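You operate a simulated robot arm through the tools that you are given. There is no shell and no other tool. Be economical: measure what you need, move in short steps, check, and stop when the job is done.

You are at the controls of a simulated robot arm. One attempt, no reset.

Task
Fetch the steel adapter from the clear end of the packing table and set it on top of the green strap roll.

The check looks at the end state, three seconds after you hand in, the way a careful person would. Anything else that was tipped, shoved, dropped, spilled or broken makes it a failure.

Robot
A 6-joint arm with a two-finger parallel gripper, fixed in place. Base frame: the origin is at the foot of the arm, x ahead of it, y to its left, z up; the work surface is at about z = 0. Readings come in mm, degrees, newtons and seconds.
With the tool pointing down near the work surface it reaches from about 160 to 420 mm from the base axis. Its first joint turns from -66.0 to 66.0 degrees. Payload 1.57 kg.
The TCP is the grasp point between the finger pads, 30 mm short of the fingertips. In the tool frame z runs along the fingers and y along their closing line. The gripper opens to 80 mm. The fingers are 17 mm wide and 12 mm thick; the gripper's body (40 by 82 mm) begins 80 mm behind the TCP.
Orientation is told as [roll, pitch, yaw] about the base's x, y, z axes, in that order, counted from this pose: with the fingers straight down and closing along the base's y, the tool's x points along the base's -x, its y along +y and its z along -z.

Tools
- The arm moves only by the tool jog_arm. Its argument "plan" is one flat list of numbers, 4 for each row, row after row: the shift along the tool's x, y, z in mm, then the turn about the tool's z in degrees. In form: [dx, dy, dz, spin, dx, dy, dz, spin, ...]. A call has 1 to 20 rows; each row is the pose to reach, as a shift and turn from the pose commanded when the call began, along the tool's axes at that moment. "grip" is the finger opening in mm, from 0 to 80, set as the call begins (left out, the last holds). Each row takes 0.2 s and may step no farther than 50 mm and 8.6 degrees from the row before; otherwise, or with a gripper value out of range, the whole call is refused. A pose out of reach is approached as far as the arm can. The call stops where the force on the tool passes 40 N (or 10 N more than at its start, if that is more) or the arm is blocked; 0.2 s more then pass. Each finger travels about 153 mm/s and halts on what it meets, pressing with about 38 N; the grip force reading is that of the motor and also rises with nothing between the fingers. The clock runs only during rows and for 0.2 s after the last one: add rows that repeat a pose to give the fingers time. It gives the time, the measured TCP pose, the force on the tool (base axes), the opening and the grip force at its end, in the units of the frame above (readings bear some noise), and new pictures: "pictures" is both (left out), scene, wrist or none.
- Cameras (640 x 400 px; columns grow to the right, rows downward): "scene" is fixed at [43, -318.8, 440.5]; the picture's right is [0.88, -0.48, 0.00], its down [-0.21, -0.38, -0.90] and it looks along [0.43, 0.79, -0.43] (base axes); focal length 351 px, centre (320, 200). "wrist" rides on the gripper at [-32, 0, -78] in the tool frame; the picture's right is [0.00, -1.00, 0.00], its down [0.97, 0.00, -0.24] and it looks along [0.24, 0.00, 0.97] (tool axes); focal length 218 px, centre (320, 200). There is no depth. A picture from a camera that has moved, and an enlarged one, comes with that camera's place and axes in the base frame and with its lens.
- inspect(camera, box): a new picture of the part [left, top, right, bottom] of that camera's present view, enlarged. No time passes.
- job_done(): hands the job in; it is judged then, once.

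Work in short steps. Places have to be worked out from the pictures, the camera data and where the tool is seen: move nearer, look again, correct. Check each grasp and each placing, and mend what went wrong. You have 90 turns and 170 pictures in all, those below and enlarged ones among them. Open the gripper and draw the arm clear of the work before you hand the job in, unless the task says otherwise; then end with one line.

The tools are called as name(argument=value, ...) on one line, values as JSON. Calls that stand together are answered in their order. jog_arm: Moves the arm, as the interface text tells. Its arguments: {"type":"object","properties":{"plan":{"type":"array"},"grip":{"type":"number"},"pictures":{"type":"string","enum":["both","scene","wrist","none"]}},"required":["plan"]} The other tools are called the same way: inspect (camera, box) takes an enlarged picture of a part of a camera's view; job_done () hands the job in.

At the start:

```text
t: 0.0
eef_pos: [228.9, 14.0, 271.1]
tcp_rot: [0.0, -0.1, 0.0]
force: [-0.2, 0.2, 0.4]
opening: 80.1
grasp_force: 0.0
```

scene: 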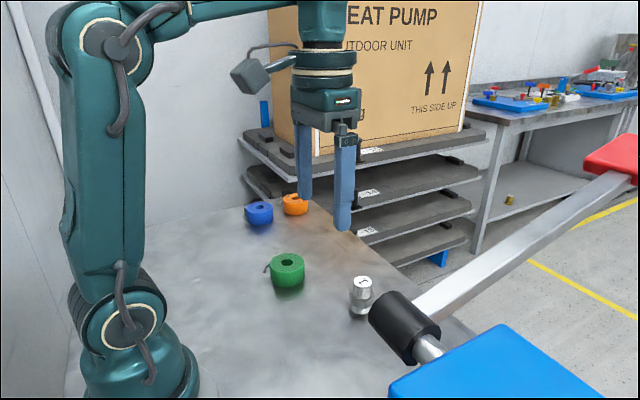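
wrist: 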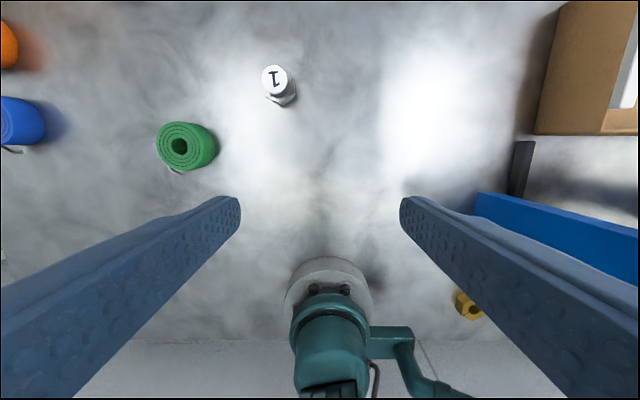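

The adapter appears near (341, 74) and the green roll near (257, 212). I'll look closer at both.

inspect(camera="scene", box=[240, 180, 440, 330])

inspect(camera="wrist", box=[130, 50, 330, 180])

```text
2.67 times, centred on (340, 255) of scene
camera zoom: at [43.0, -318.8, 440.5], right [0.88, -0.48, 0.0], down [-0.21, -0.38, -0.9], along [0.43, 0.79, -0.43], focal length 937 px, centre (267, 53)
```

zoom: 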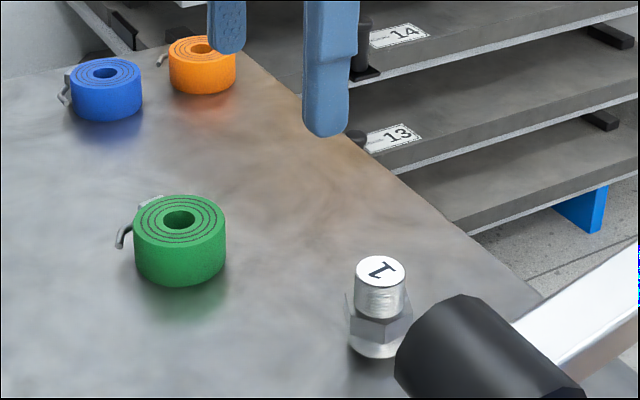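

```text
3.08 times, centred on (230, 115) of wrist
camera zoom: at [260.0, 15.2, 350.2], right [0.0, -1.0, 0.0], down [-0.97, 0.0, 0.24], along [-0.24, 0.0, -0.97], focal length 672 px, centre (597, 462)
```

zoom: 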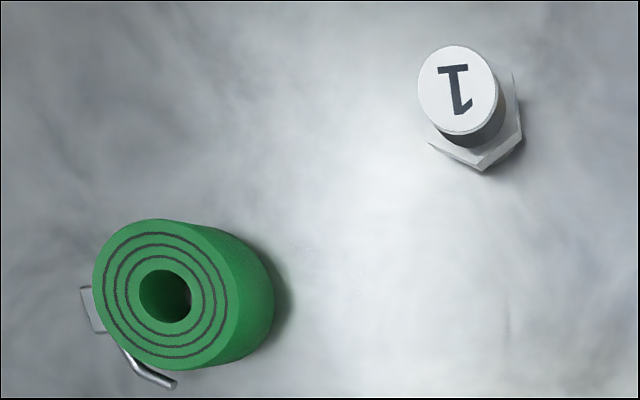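

The foreground lever assembly's location matters, so I'll inspect that side in the wrist view.

inspect(camera="wrist", box=[400, 0, 640, 340])

inspect(camera="scene", box=[340, 120, 640, 400])

```text
1.18 times, centred on (520, 170) of wrist
camera zoom: at [260.0, 15.2, 350.2], right [0.0, -1.0, 0.0], down [-0.97, 0.0, 0.24], along [-0.24, 0.0, -0.97], focal length 257 px, centre (85, 235)
```

zoom: 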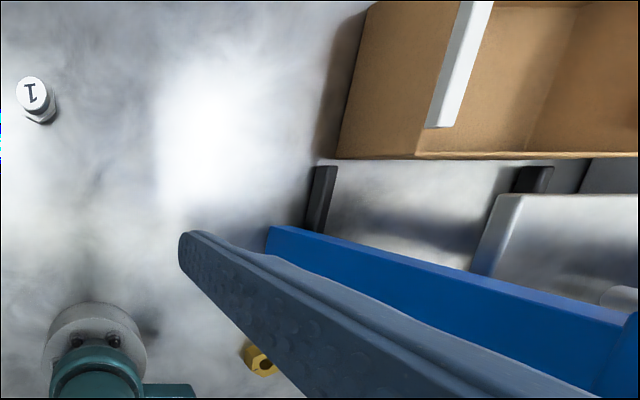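

```text
1.43 times, centred on (490, 260) of scene
camera zoom: at [43.0, -318.8, 440.5], right [0.88, -0.48, 0.0], down [-0.21, -0.38, -0.9], along [0.43, 0.79, -0.43], focal length 502 px, centre (77, 114)
```

zoom: 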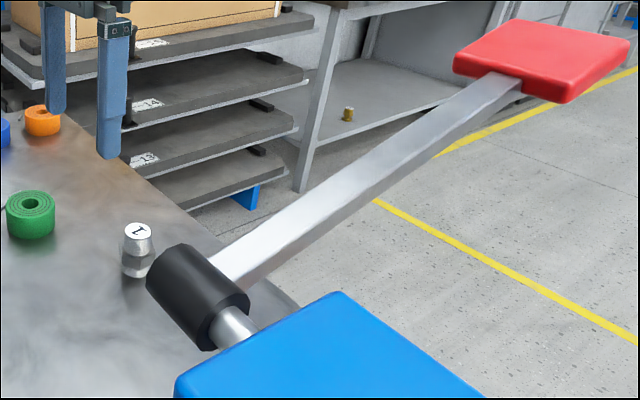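

I triangulate the adapter at about (340, 71) with its top at z≈53, and the green roll at (259.5, 215) with its top at z≈30. The lever assembly is far off at negative y. I'll move above the adapter for a closer look.

jog_arm(plan=[-28, 14, 30, 0, -56, 28, 60, 0, -84, 42, 90, 0, -111, 56, 120, 0, -111, 56, 120, 0])

```text
t: 1.2
eef_pos: [338.9, 71.7, 151.7]
tcp_rot: [0.0, -0.1, 0.1]
force: [-0.2, 0.0, -0.4]
opening: 80.0
grasp_force: 0.0
camera wrist: at [370.7, 72.4, 230.7], right [0.0, -1.0, 0.0], down [-0.97, 0.0, 0.24], along [-0.24, 0.0, -0.97], focal length 218 px, centre (320, 200)
```

scene: 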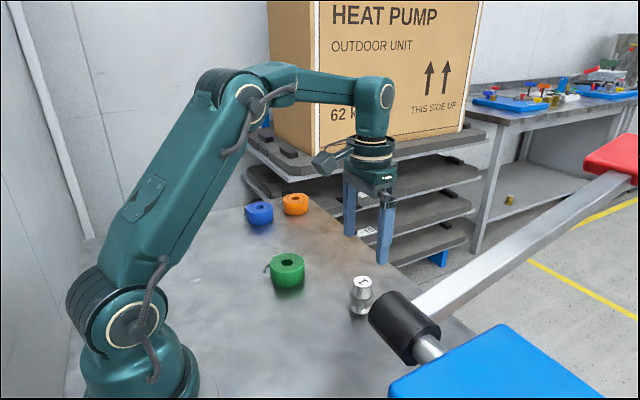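
wrist: 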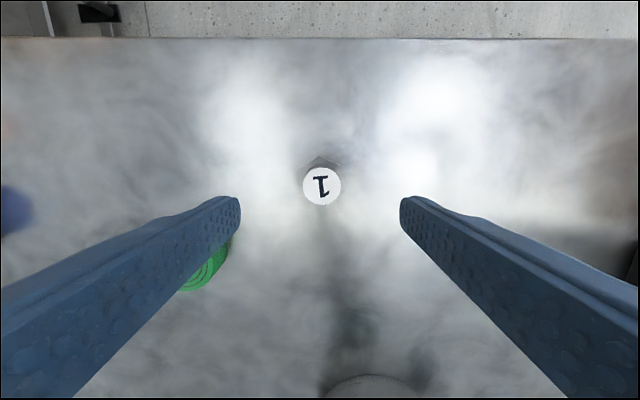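

inspect(camera="wrist", box=[280, 140, 360, 220])

inspect(camera="scene", box=[330, 260, 400, 325])

```text
5.00 times, centred on (320, 180) of wrist
camera zoom: at [370.7, 72.4, 230.7], right [0.0, -1.0, 0.0], down [-0.97, 0.0, 0.24], along [-0.24, 0.0, -0.97], focal length 1091 px, centre (320, 300)
```

zoom: 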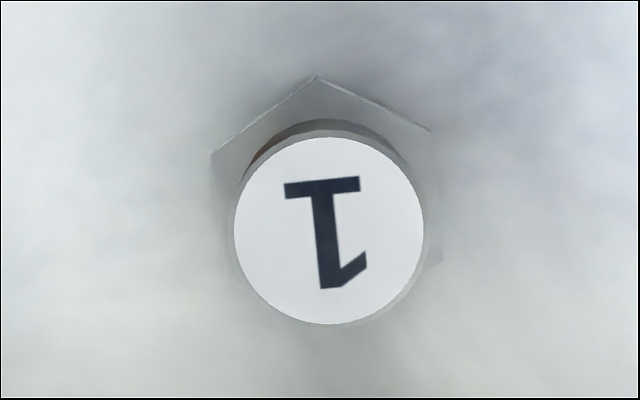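

```text
6.15 times, centred on (365, 292) of scene
camera zoom: at [43.0, -318.8, 440.5], right [0.88, -0.48, 0.0], down [-0.21, -0.38, -0.9], along [0.43, 0.79, -0.43], focal length 2162 px, centre (43, -369)
```

zoom: 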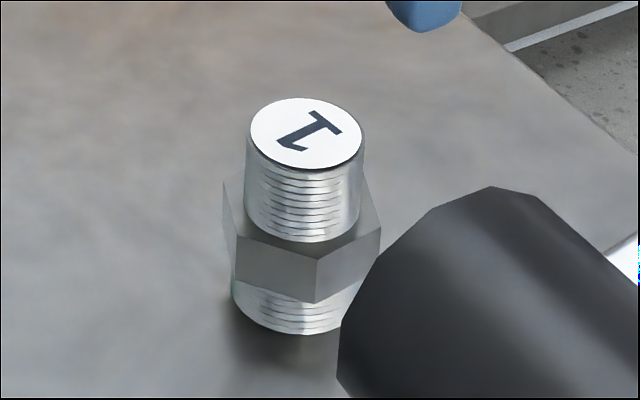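

The adapter is a threaded fitting with a hex in the middle (z≈17–30) and side flats turned about 5.5°, centred at (338.5, 70.7). I'll align the fingers to the flats and descend, still open.

jog_arm(plan=[0, -1, 25, -5.5, 0, -1, 50, -5.5, 0, -1, 75, -5.5, 0, -1, 95, -5.5, 0, -1, 109, -5.5, 0, -1, 109, -5.5])

```text
t: 2.6
eef_pos: [340.5, 69.5, 40.6]
tcp_rot: [-0.1, -0.1, 5.5]
force: [-1.0, 0.3, 0.5]
opening: 79.8
grasp_force: 0.1
camera wrist: at [371.3, 73.2, 120.3], right [0.1, -1.0, 0.0], down [-0.97, -0.1, 0.24], along [-0.24, -0.02, -0.97], focal length 218 px, centre (320, 200)
```

scene: 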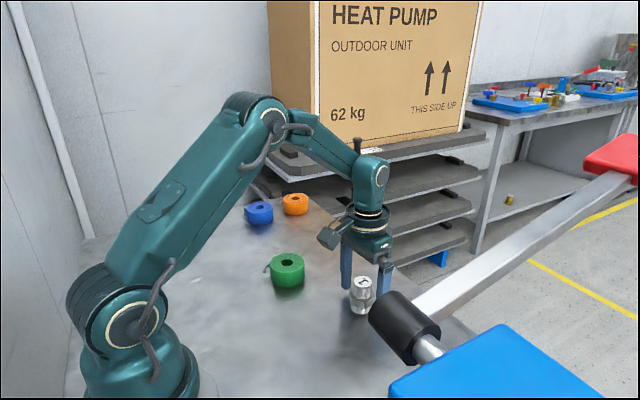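
wrist: 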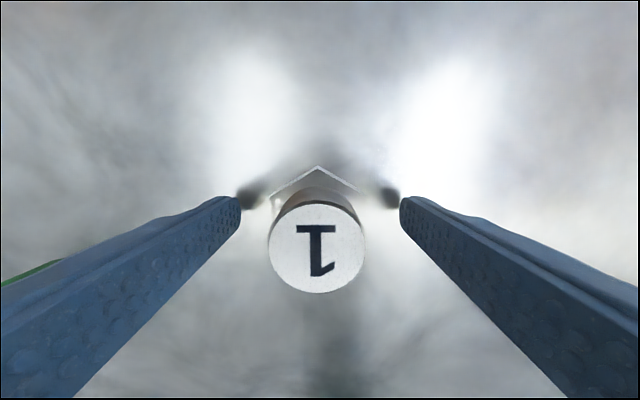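

The fingers straddle the hex and line up with its flats. I'll close on it.

jog_arm(plan=[0, 0, 0, 0, 0, 0, 0, 0, 0, 0, 0, 0], grip=20, pictures="wrist")

```text
t: 3.4
eef_pos: [339.0, 70.4, 41.1]
tcp_rot: [-0.1, 0.0, 5.5]
force: [0.2, 0.1, -0.3]
opening: 42.7
grasp_force: 37.6
camera wrist: at [371.3, 73.2, 120.4], right [0.1, -1.0, 0.0], down [-0.97, -0.1, 0.24], along [-0.24, -0.02, -0.97], focal length 218 px, centre (320, 200)
```

wrist: 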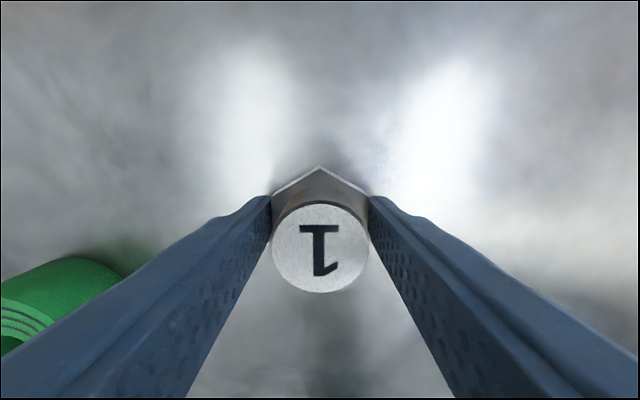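

The adapter is gripped at 42.7 mm across its flats. Lifting.

jog_arm(plan=[0, 0, -15, 0, 0, 0, -40, 0, 0, 0, -65, 0, 0, 0, -90, 0, 0, 0, -90, 0])

```text
t: 4.6
eef_pos: [339.4, 68.8, 132.3]
tcp_rot: [0.0, 0.0, 5.5]
force: [0.5, 0.0, -1.8]
opening: 42.7
grasp_force: 37.8
camera wrist: at [370.1, 73.3, 211.7], right [0.1, -1.0, 0.0], down [-0.97, -0.1, 0.24], along [-0.24, -0.02, -0.97], focal length 218 px, centre (320, 200)
```

scene: 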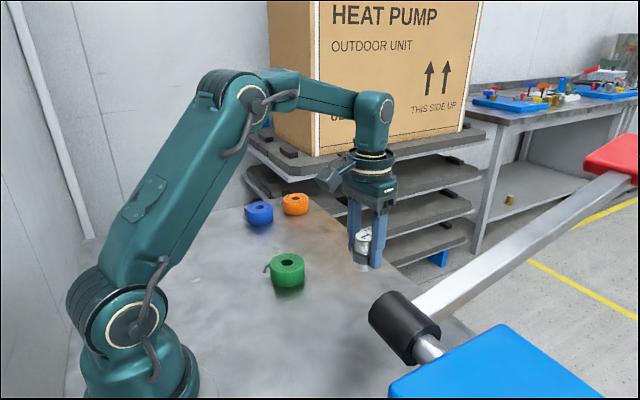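
wrist: 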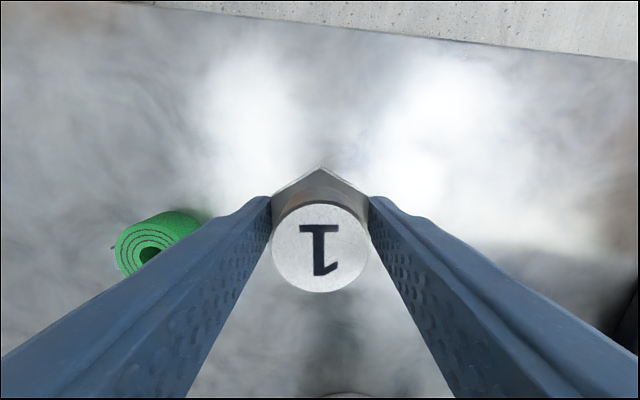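

Held firmly. I'll carry it over the green roll at this height, where the adapter's bottom is at about 91 mm.

jog_arm(plan=[11, 25, 0, 0, 22, 51, 0, 0, 33, 77, 0, 0, 44, 103, 0, 0, 54, 128, 0, 0, 64.7, 151.9, 0, 0, 64.7, 151.9, 0, 0])

```text
t: 6.2
eef_pos: [259.8, 213.6, 132.8]
tcp_rot: [0.0, 0.1, 5.6]
force: [-0.6, -0.6, -1.9]
opening: 42.7
grasp_force: 37.9
camera wrist: at [291.0, 218.1, 211.3], right [0.1, -1.0, 0.0], down [-0.97, -0.09, 0.24], along [-0.24, -0.02, -0.97], focal length 218 px, centre (320, 200)
```

scene: 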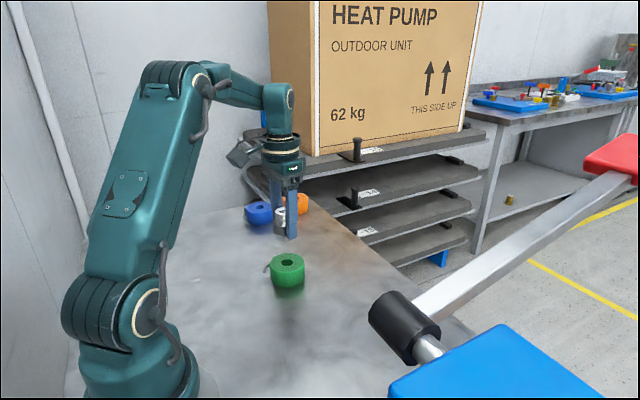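
wrist: 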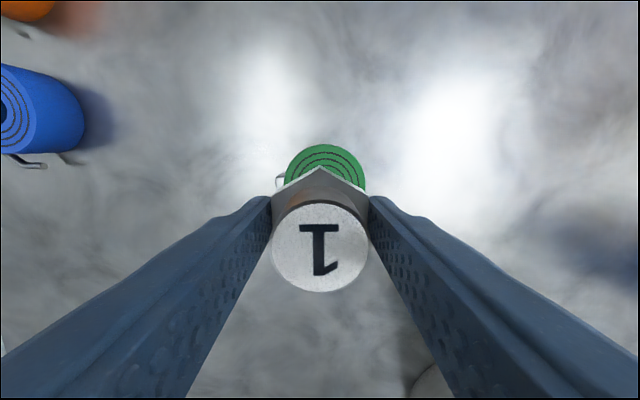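

Approximately above. I'll measure the roll's rim in the wrist view to refine the centre.

inspect(camera="wrist", box=[260, 130, 390, 215])

inspect(camera="scene", box=[235, 180, 335, 300])

```text
4.71 times, centred on (325, 172) of wrist
camera zoom: at [291.0, 218.1, 211.3], right [0.1, -1.0, 0.0], down [-0.97, -0.09, 0.24], along [-0.24, -0.02, -0.97], focal length 1027 px, centre (296, 329)
```

zoom: 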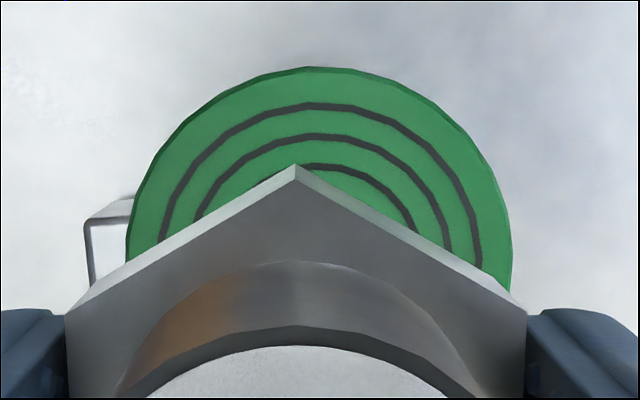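

```text
3.33 times, centred on (285, 240) of scene
camera zoom: at [43.0, -318.8, 440.5], right [0.88, -0.48, 0.0], down [-0.21, -0.38, -0.9], along [0.43, 0.79, -0.43], focal length 1171 px, centre (437, 67)
```

zoom: 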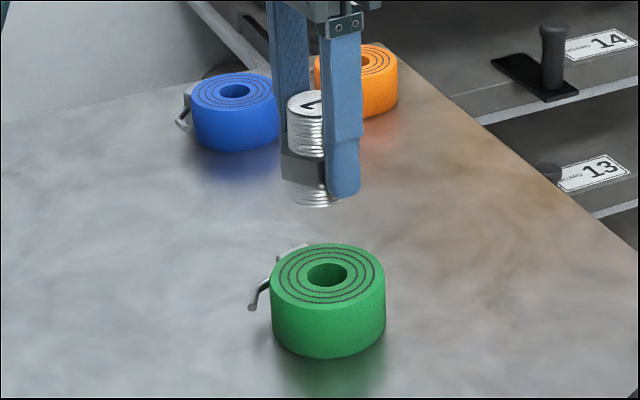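

The roll's centre sits about 4 mm toward tool -y of the adapter. I'll correct that and lower partway, to roughly 13 mm above the roll.

jog_arm(plan=[-0.5, -3.9, 0, 0, -0.5, -3.9, 15, 0, -0.5, -3.9, 30, 0, -0.5, -3.9, 45, 0, -0.5, -3.9, 45, 0])

inspect(camera="wrist", box=[260, 130, 390, 215])

inspect(camera="scene", box=[235, 200, 335, 300])

```text
t: 7.4
eef_pos: [261.0, 209.9, 86.5]
tcp_rot: [0.0, -0.1, 5.6]
force: [-0.4, -0.8, -2.4]
opening: 42.8
grasp_force: 37.9
camera wrist: at [292.1, 214.3, 166.1], right [0.1, -1.0, 0.0], down [-0.97, -0.1, 0.24], along [-0.24, -0.02, -0.97], focal length 218 px, centre (320, 200)
```

scene: 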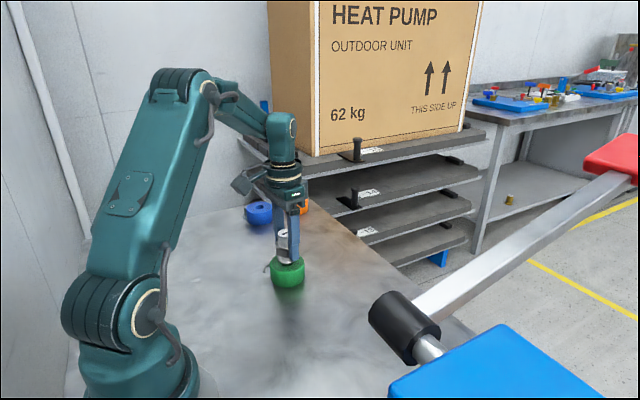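
wrist: 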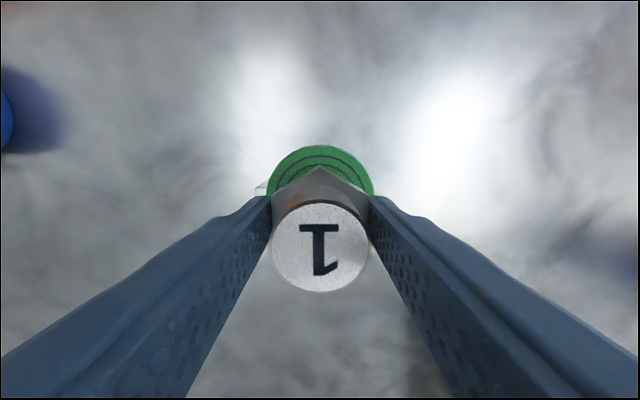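

```text
4.71 times, centred on (325, 172) of wrist
camera zoom: at [292.1, 214.3, 166.1], right [0.1, -1.0, 0.0], down [-0.97, -0.1, 0.24], along [-0.24, -0.02, -0.97], focal length 1027 px, centre (296, 329)
```

zoom: 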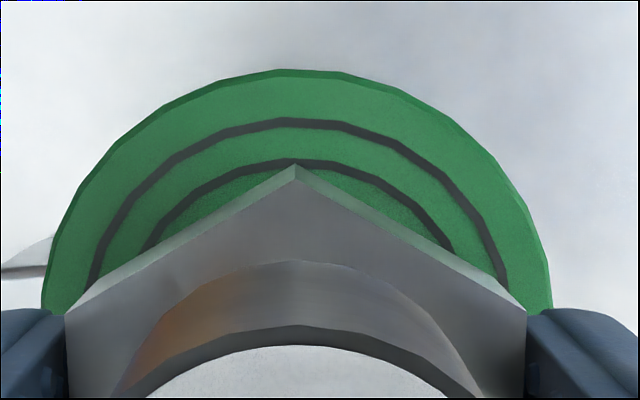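

```text
4.00 times, centred on (285, 250) of scene
camera zoom: at [43.0, -318.8, 440.5], right [0.88, -0.48, 0.0], down [-0.21, -0.38, -0.9], along [0.43, 0.79, -0.43], focal length 1405 px, centre (460, 0)
```

zoom: 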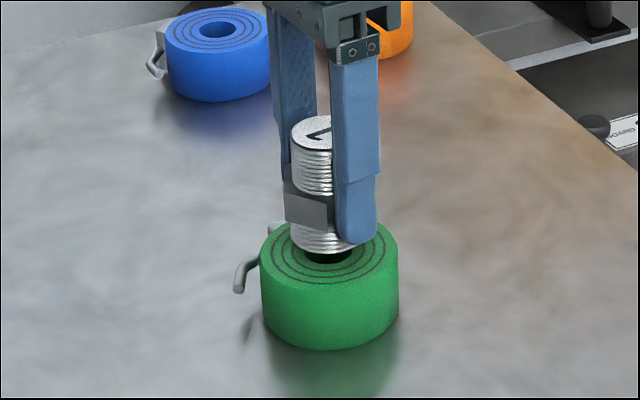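

It's now centred laterally and fore-aft, with the adapter's bottom at z≈45.7. I'll lower in small steps and watch the force.

jog_arm(plan=[0, 0, 5, 0, 0, 0, 9, 0, 0, 0, 11, 0, 0, 0, 12, 0, 0, 0, 12, 0], pictures="none")

inspect(camera="scene", box=[245, 220, 325, 300])

```text
t: 8.6
eef_pos: [261.7, 210.3, 75.7]
tcp_rot: [0.2, -0.2, 5.6]
force: [-7.8, -2.8, 29.5]
opening: 42.7
grasp_force: 38.2
```

```text
5.00 times, centred on (285, 260) of scene
camera zoom: at [42.9, -318.9, 440.4], right [0.88, -0.48, 0.0], down [-0.21, -0.38, -0.9], along [0.43, 0.79, -0.43], focal length 1757 px, centre (495, -100)
```

zoom: 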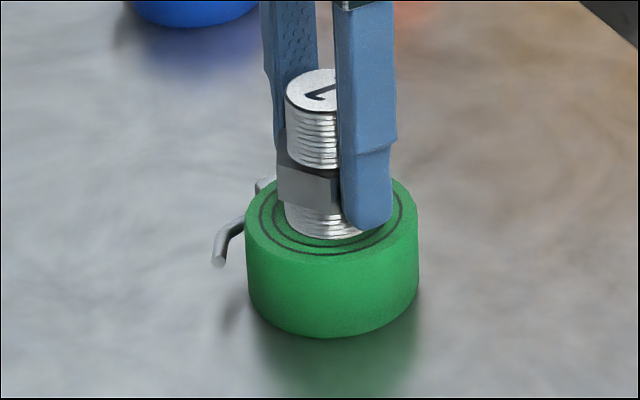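

It's seated, with about 30 N pressing. I'll ease back 1 mm to relieve that before releasing.

jog_arm(plan=[0, 0, -0.7, 0, 0, 0, -0.7, 0], pictures="none")

```text
t: 9.2
eef_pos: [261.9, 211.6, 74.9]
tcp_rot: [0.1, -0.1, 5.6]
force: [-4.1, -0.3, 25.0]
opening: 42.9
grasp_force: 38.0
```

Still pressing at 25 N; easing further.

jog_arm(plan=[0, 0, -1, 0, 0, 0, -1, 0], pictures="none")

```text
t: 9.8
eef_pos: [260.2, 209.3, 76.2]
tcp_rot: [-0.1, 0.0, 5.6]
force: [2.1, 0.5, 2.4]
opening: 42.5
grasp_force: 37.9
```

The force is nearly gone (2 N, about -2 when hanging free), so it's in light contact. Opening modestly.

jog_arm(plan=[0, 0, 0, 0, 0, 0, 0, 0, 0, 0, 0, 0], grip=70)

```text
t: 10.6
eef_pos: [261.1, 209.5, 76.5]
tcp_rot: [0.0, -0.1, 5.7]
force: [-0.2, -0.1, 0.1]
opening: 70.0
grasp_force: 0.0
camera wrist: at [292.3, 214.1, 155.9], right [0.1, -1.0, 0.0], down [-0.97, -0.1, 0.24], along [-0.24, -0.02, -0.97], focal length 218 px, centre (320, 200)
```

scene: 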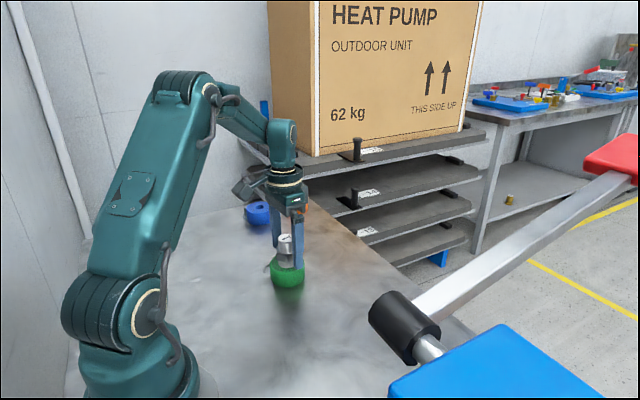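
wrist: 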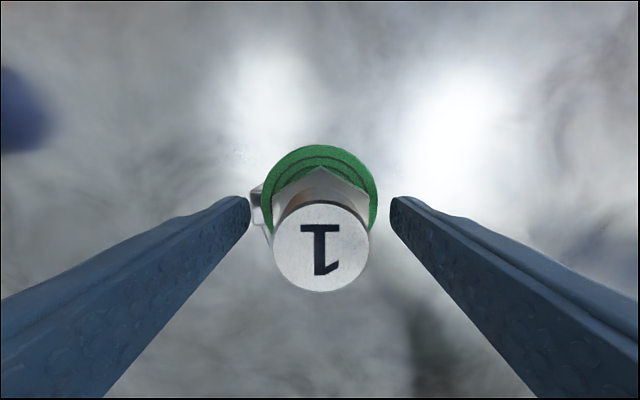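

It's released and standing upright. I'll raise the arm straight up, clear of it.

jog_arm(plan=[0, 0, -15, 0, 0, 0, -40, 0, 0, 0, -70, 0, 0, 0, -100, 0, 0, 0, -130, 0, 0, 0, -130, 0])

inspect(camera="scene", box=[235, 180, 335, 300])

```text
t: 12.0
eef_pos: [260.8, 209.8, 205.6]
tcp_rot: [0.0, 0.0, 5.7]
force: [-0.2, 0.0, -0.4]
opening: 69.9
grasp_force: 0.1
camera wrist: at [291.8, 214.0, 286.1], right [0.1, -1.0, 0.0], down [-0.97, -0.1, 0.24], along [-0.24, -0.02, -0.97], focal length 218 px, centre (320, 200)
```

scene: 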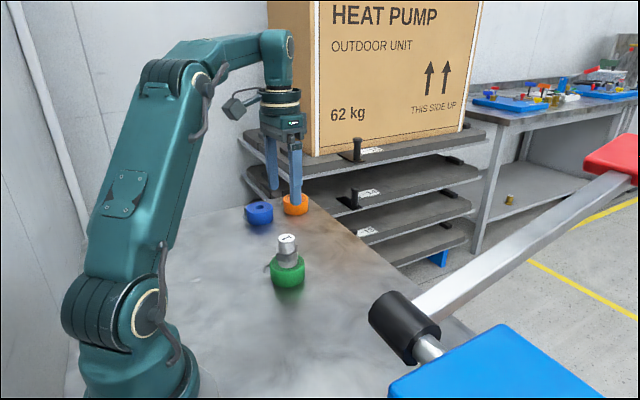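
wrist: 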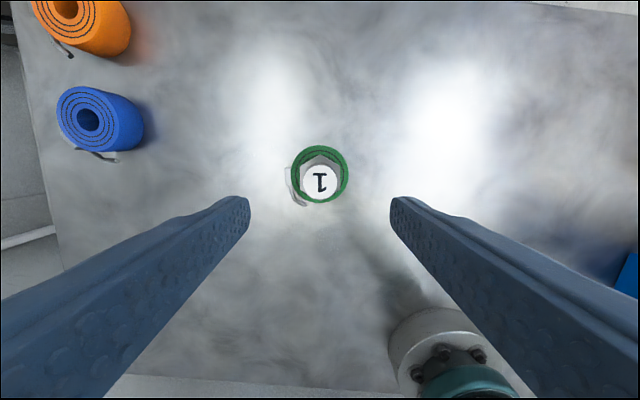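

```text
3.33 times, centred on (285, 240) of scene
camera zoom: at [43.0, -318.8, 440.5], right [0.88, -0.48, 0.0], down [-0.21, -0.38, -0.9], along [0.43, 0.79, -0.43], focal length 1171 px, centre (437, 67)
```

zoom: 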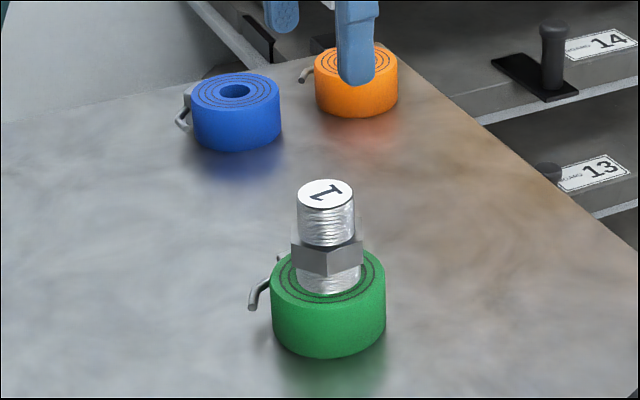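

The adapter stands upright and centred on the green roll, nothing else has moved, and the arm is clear. Handing in.

job_done()

```text
The job is handed in.
```

The steel adapter is standing upright and centred on top of the green strap roll, nothing else was disturbed, and the job is handed in with the gripper open and the arm raised clear.
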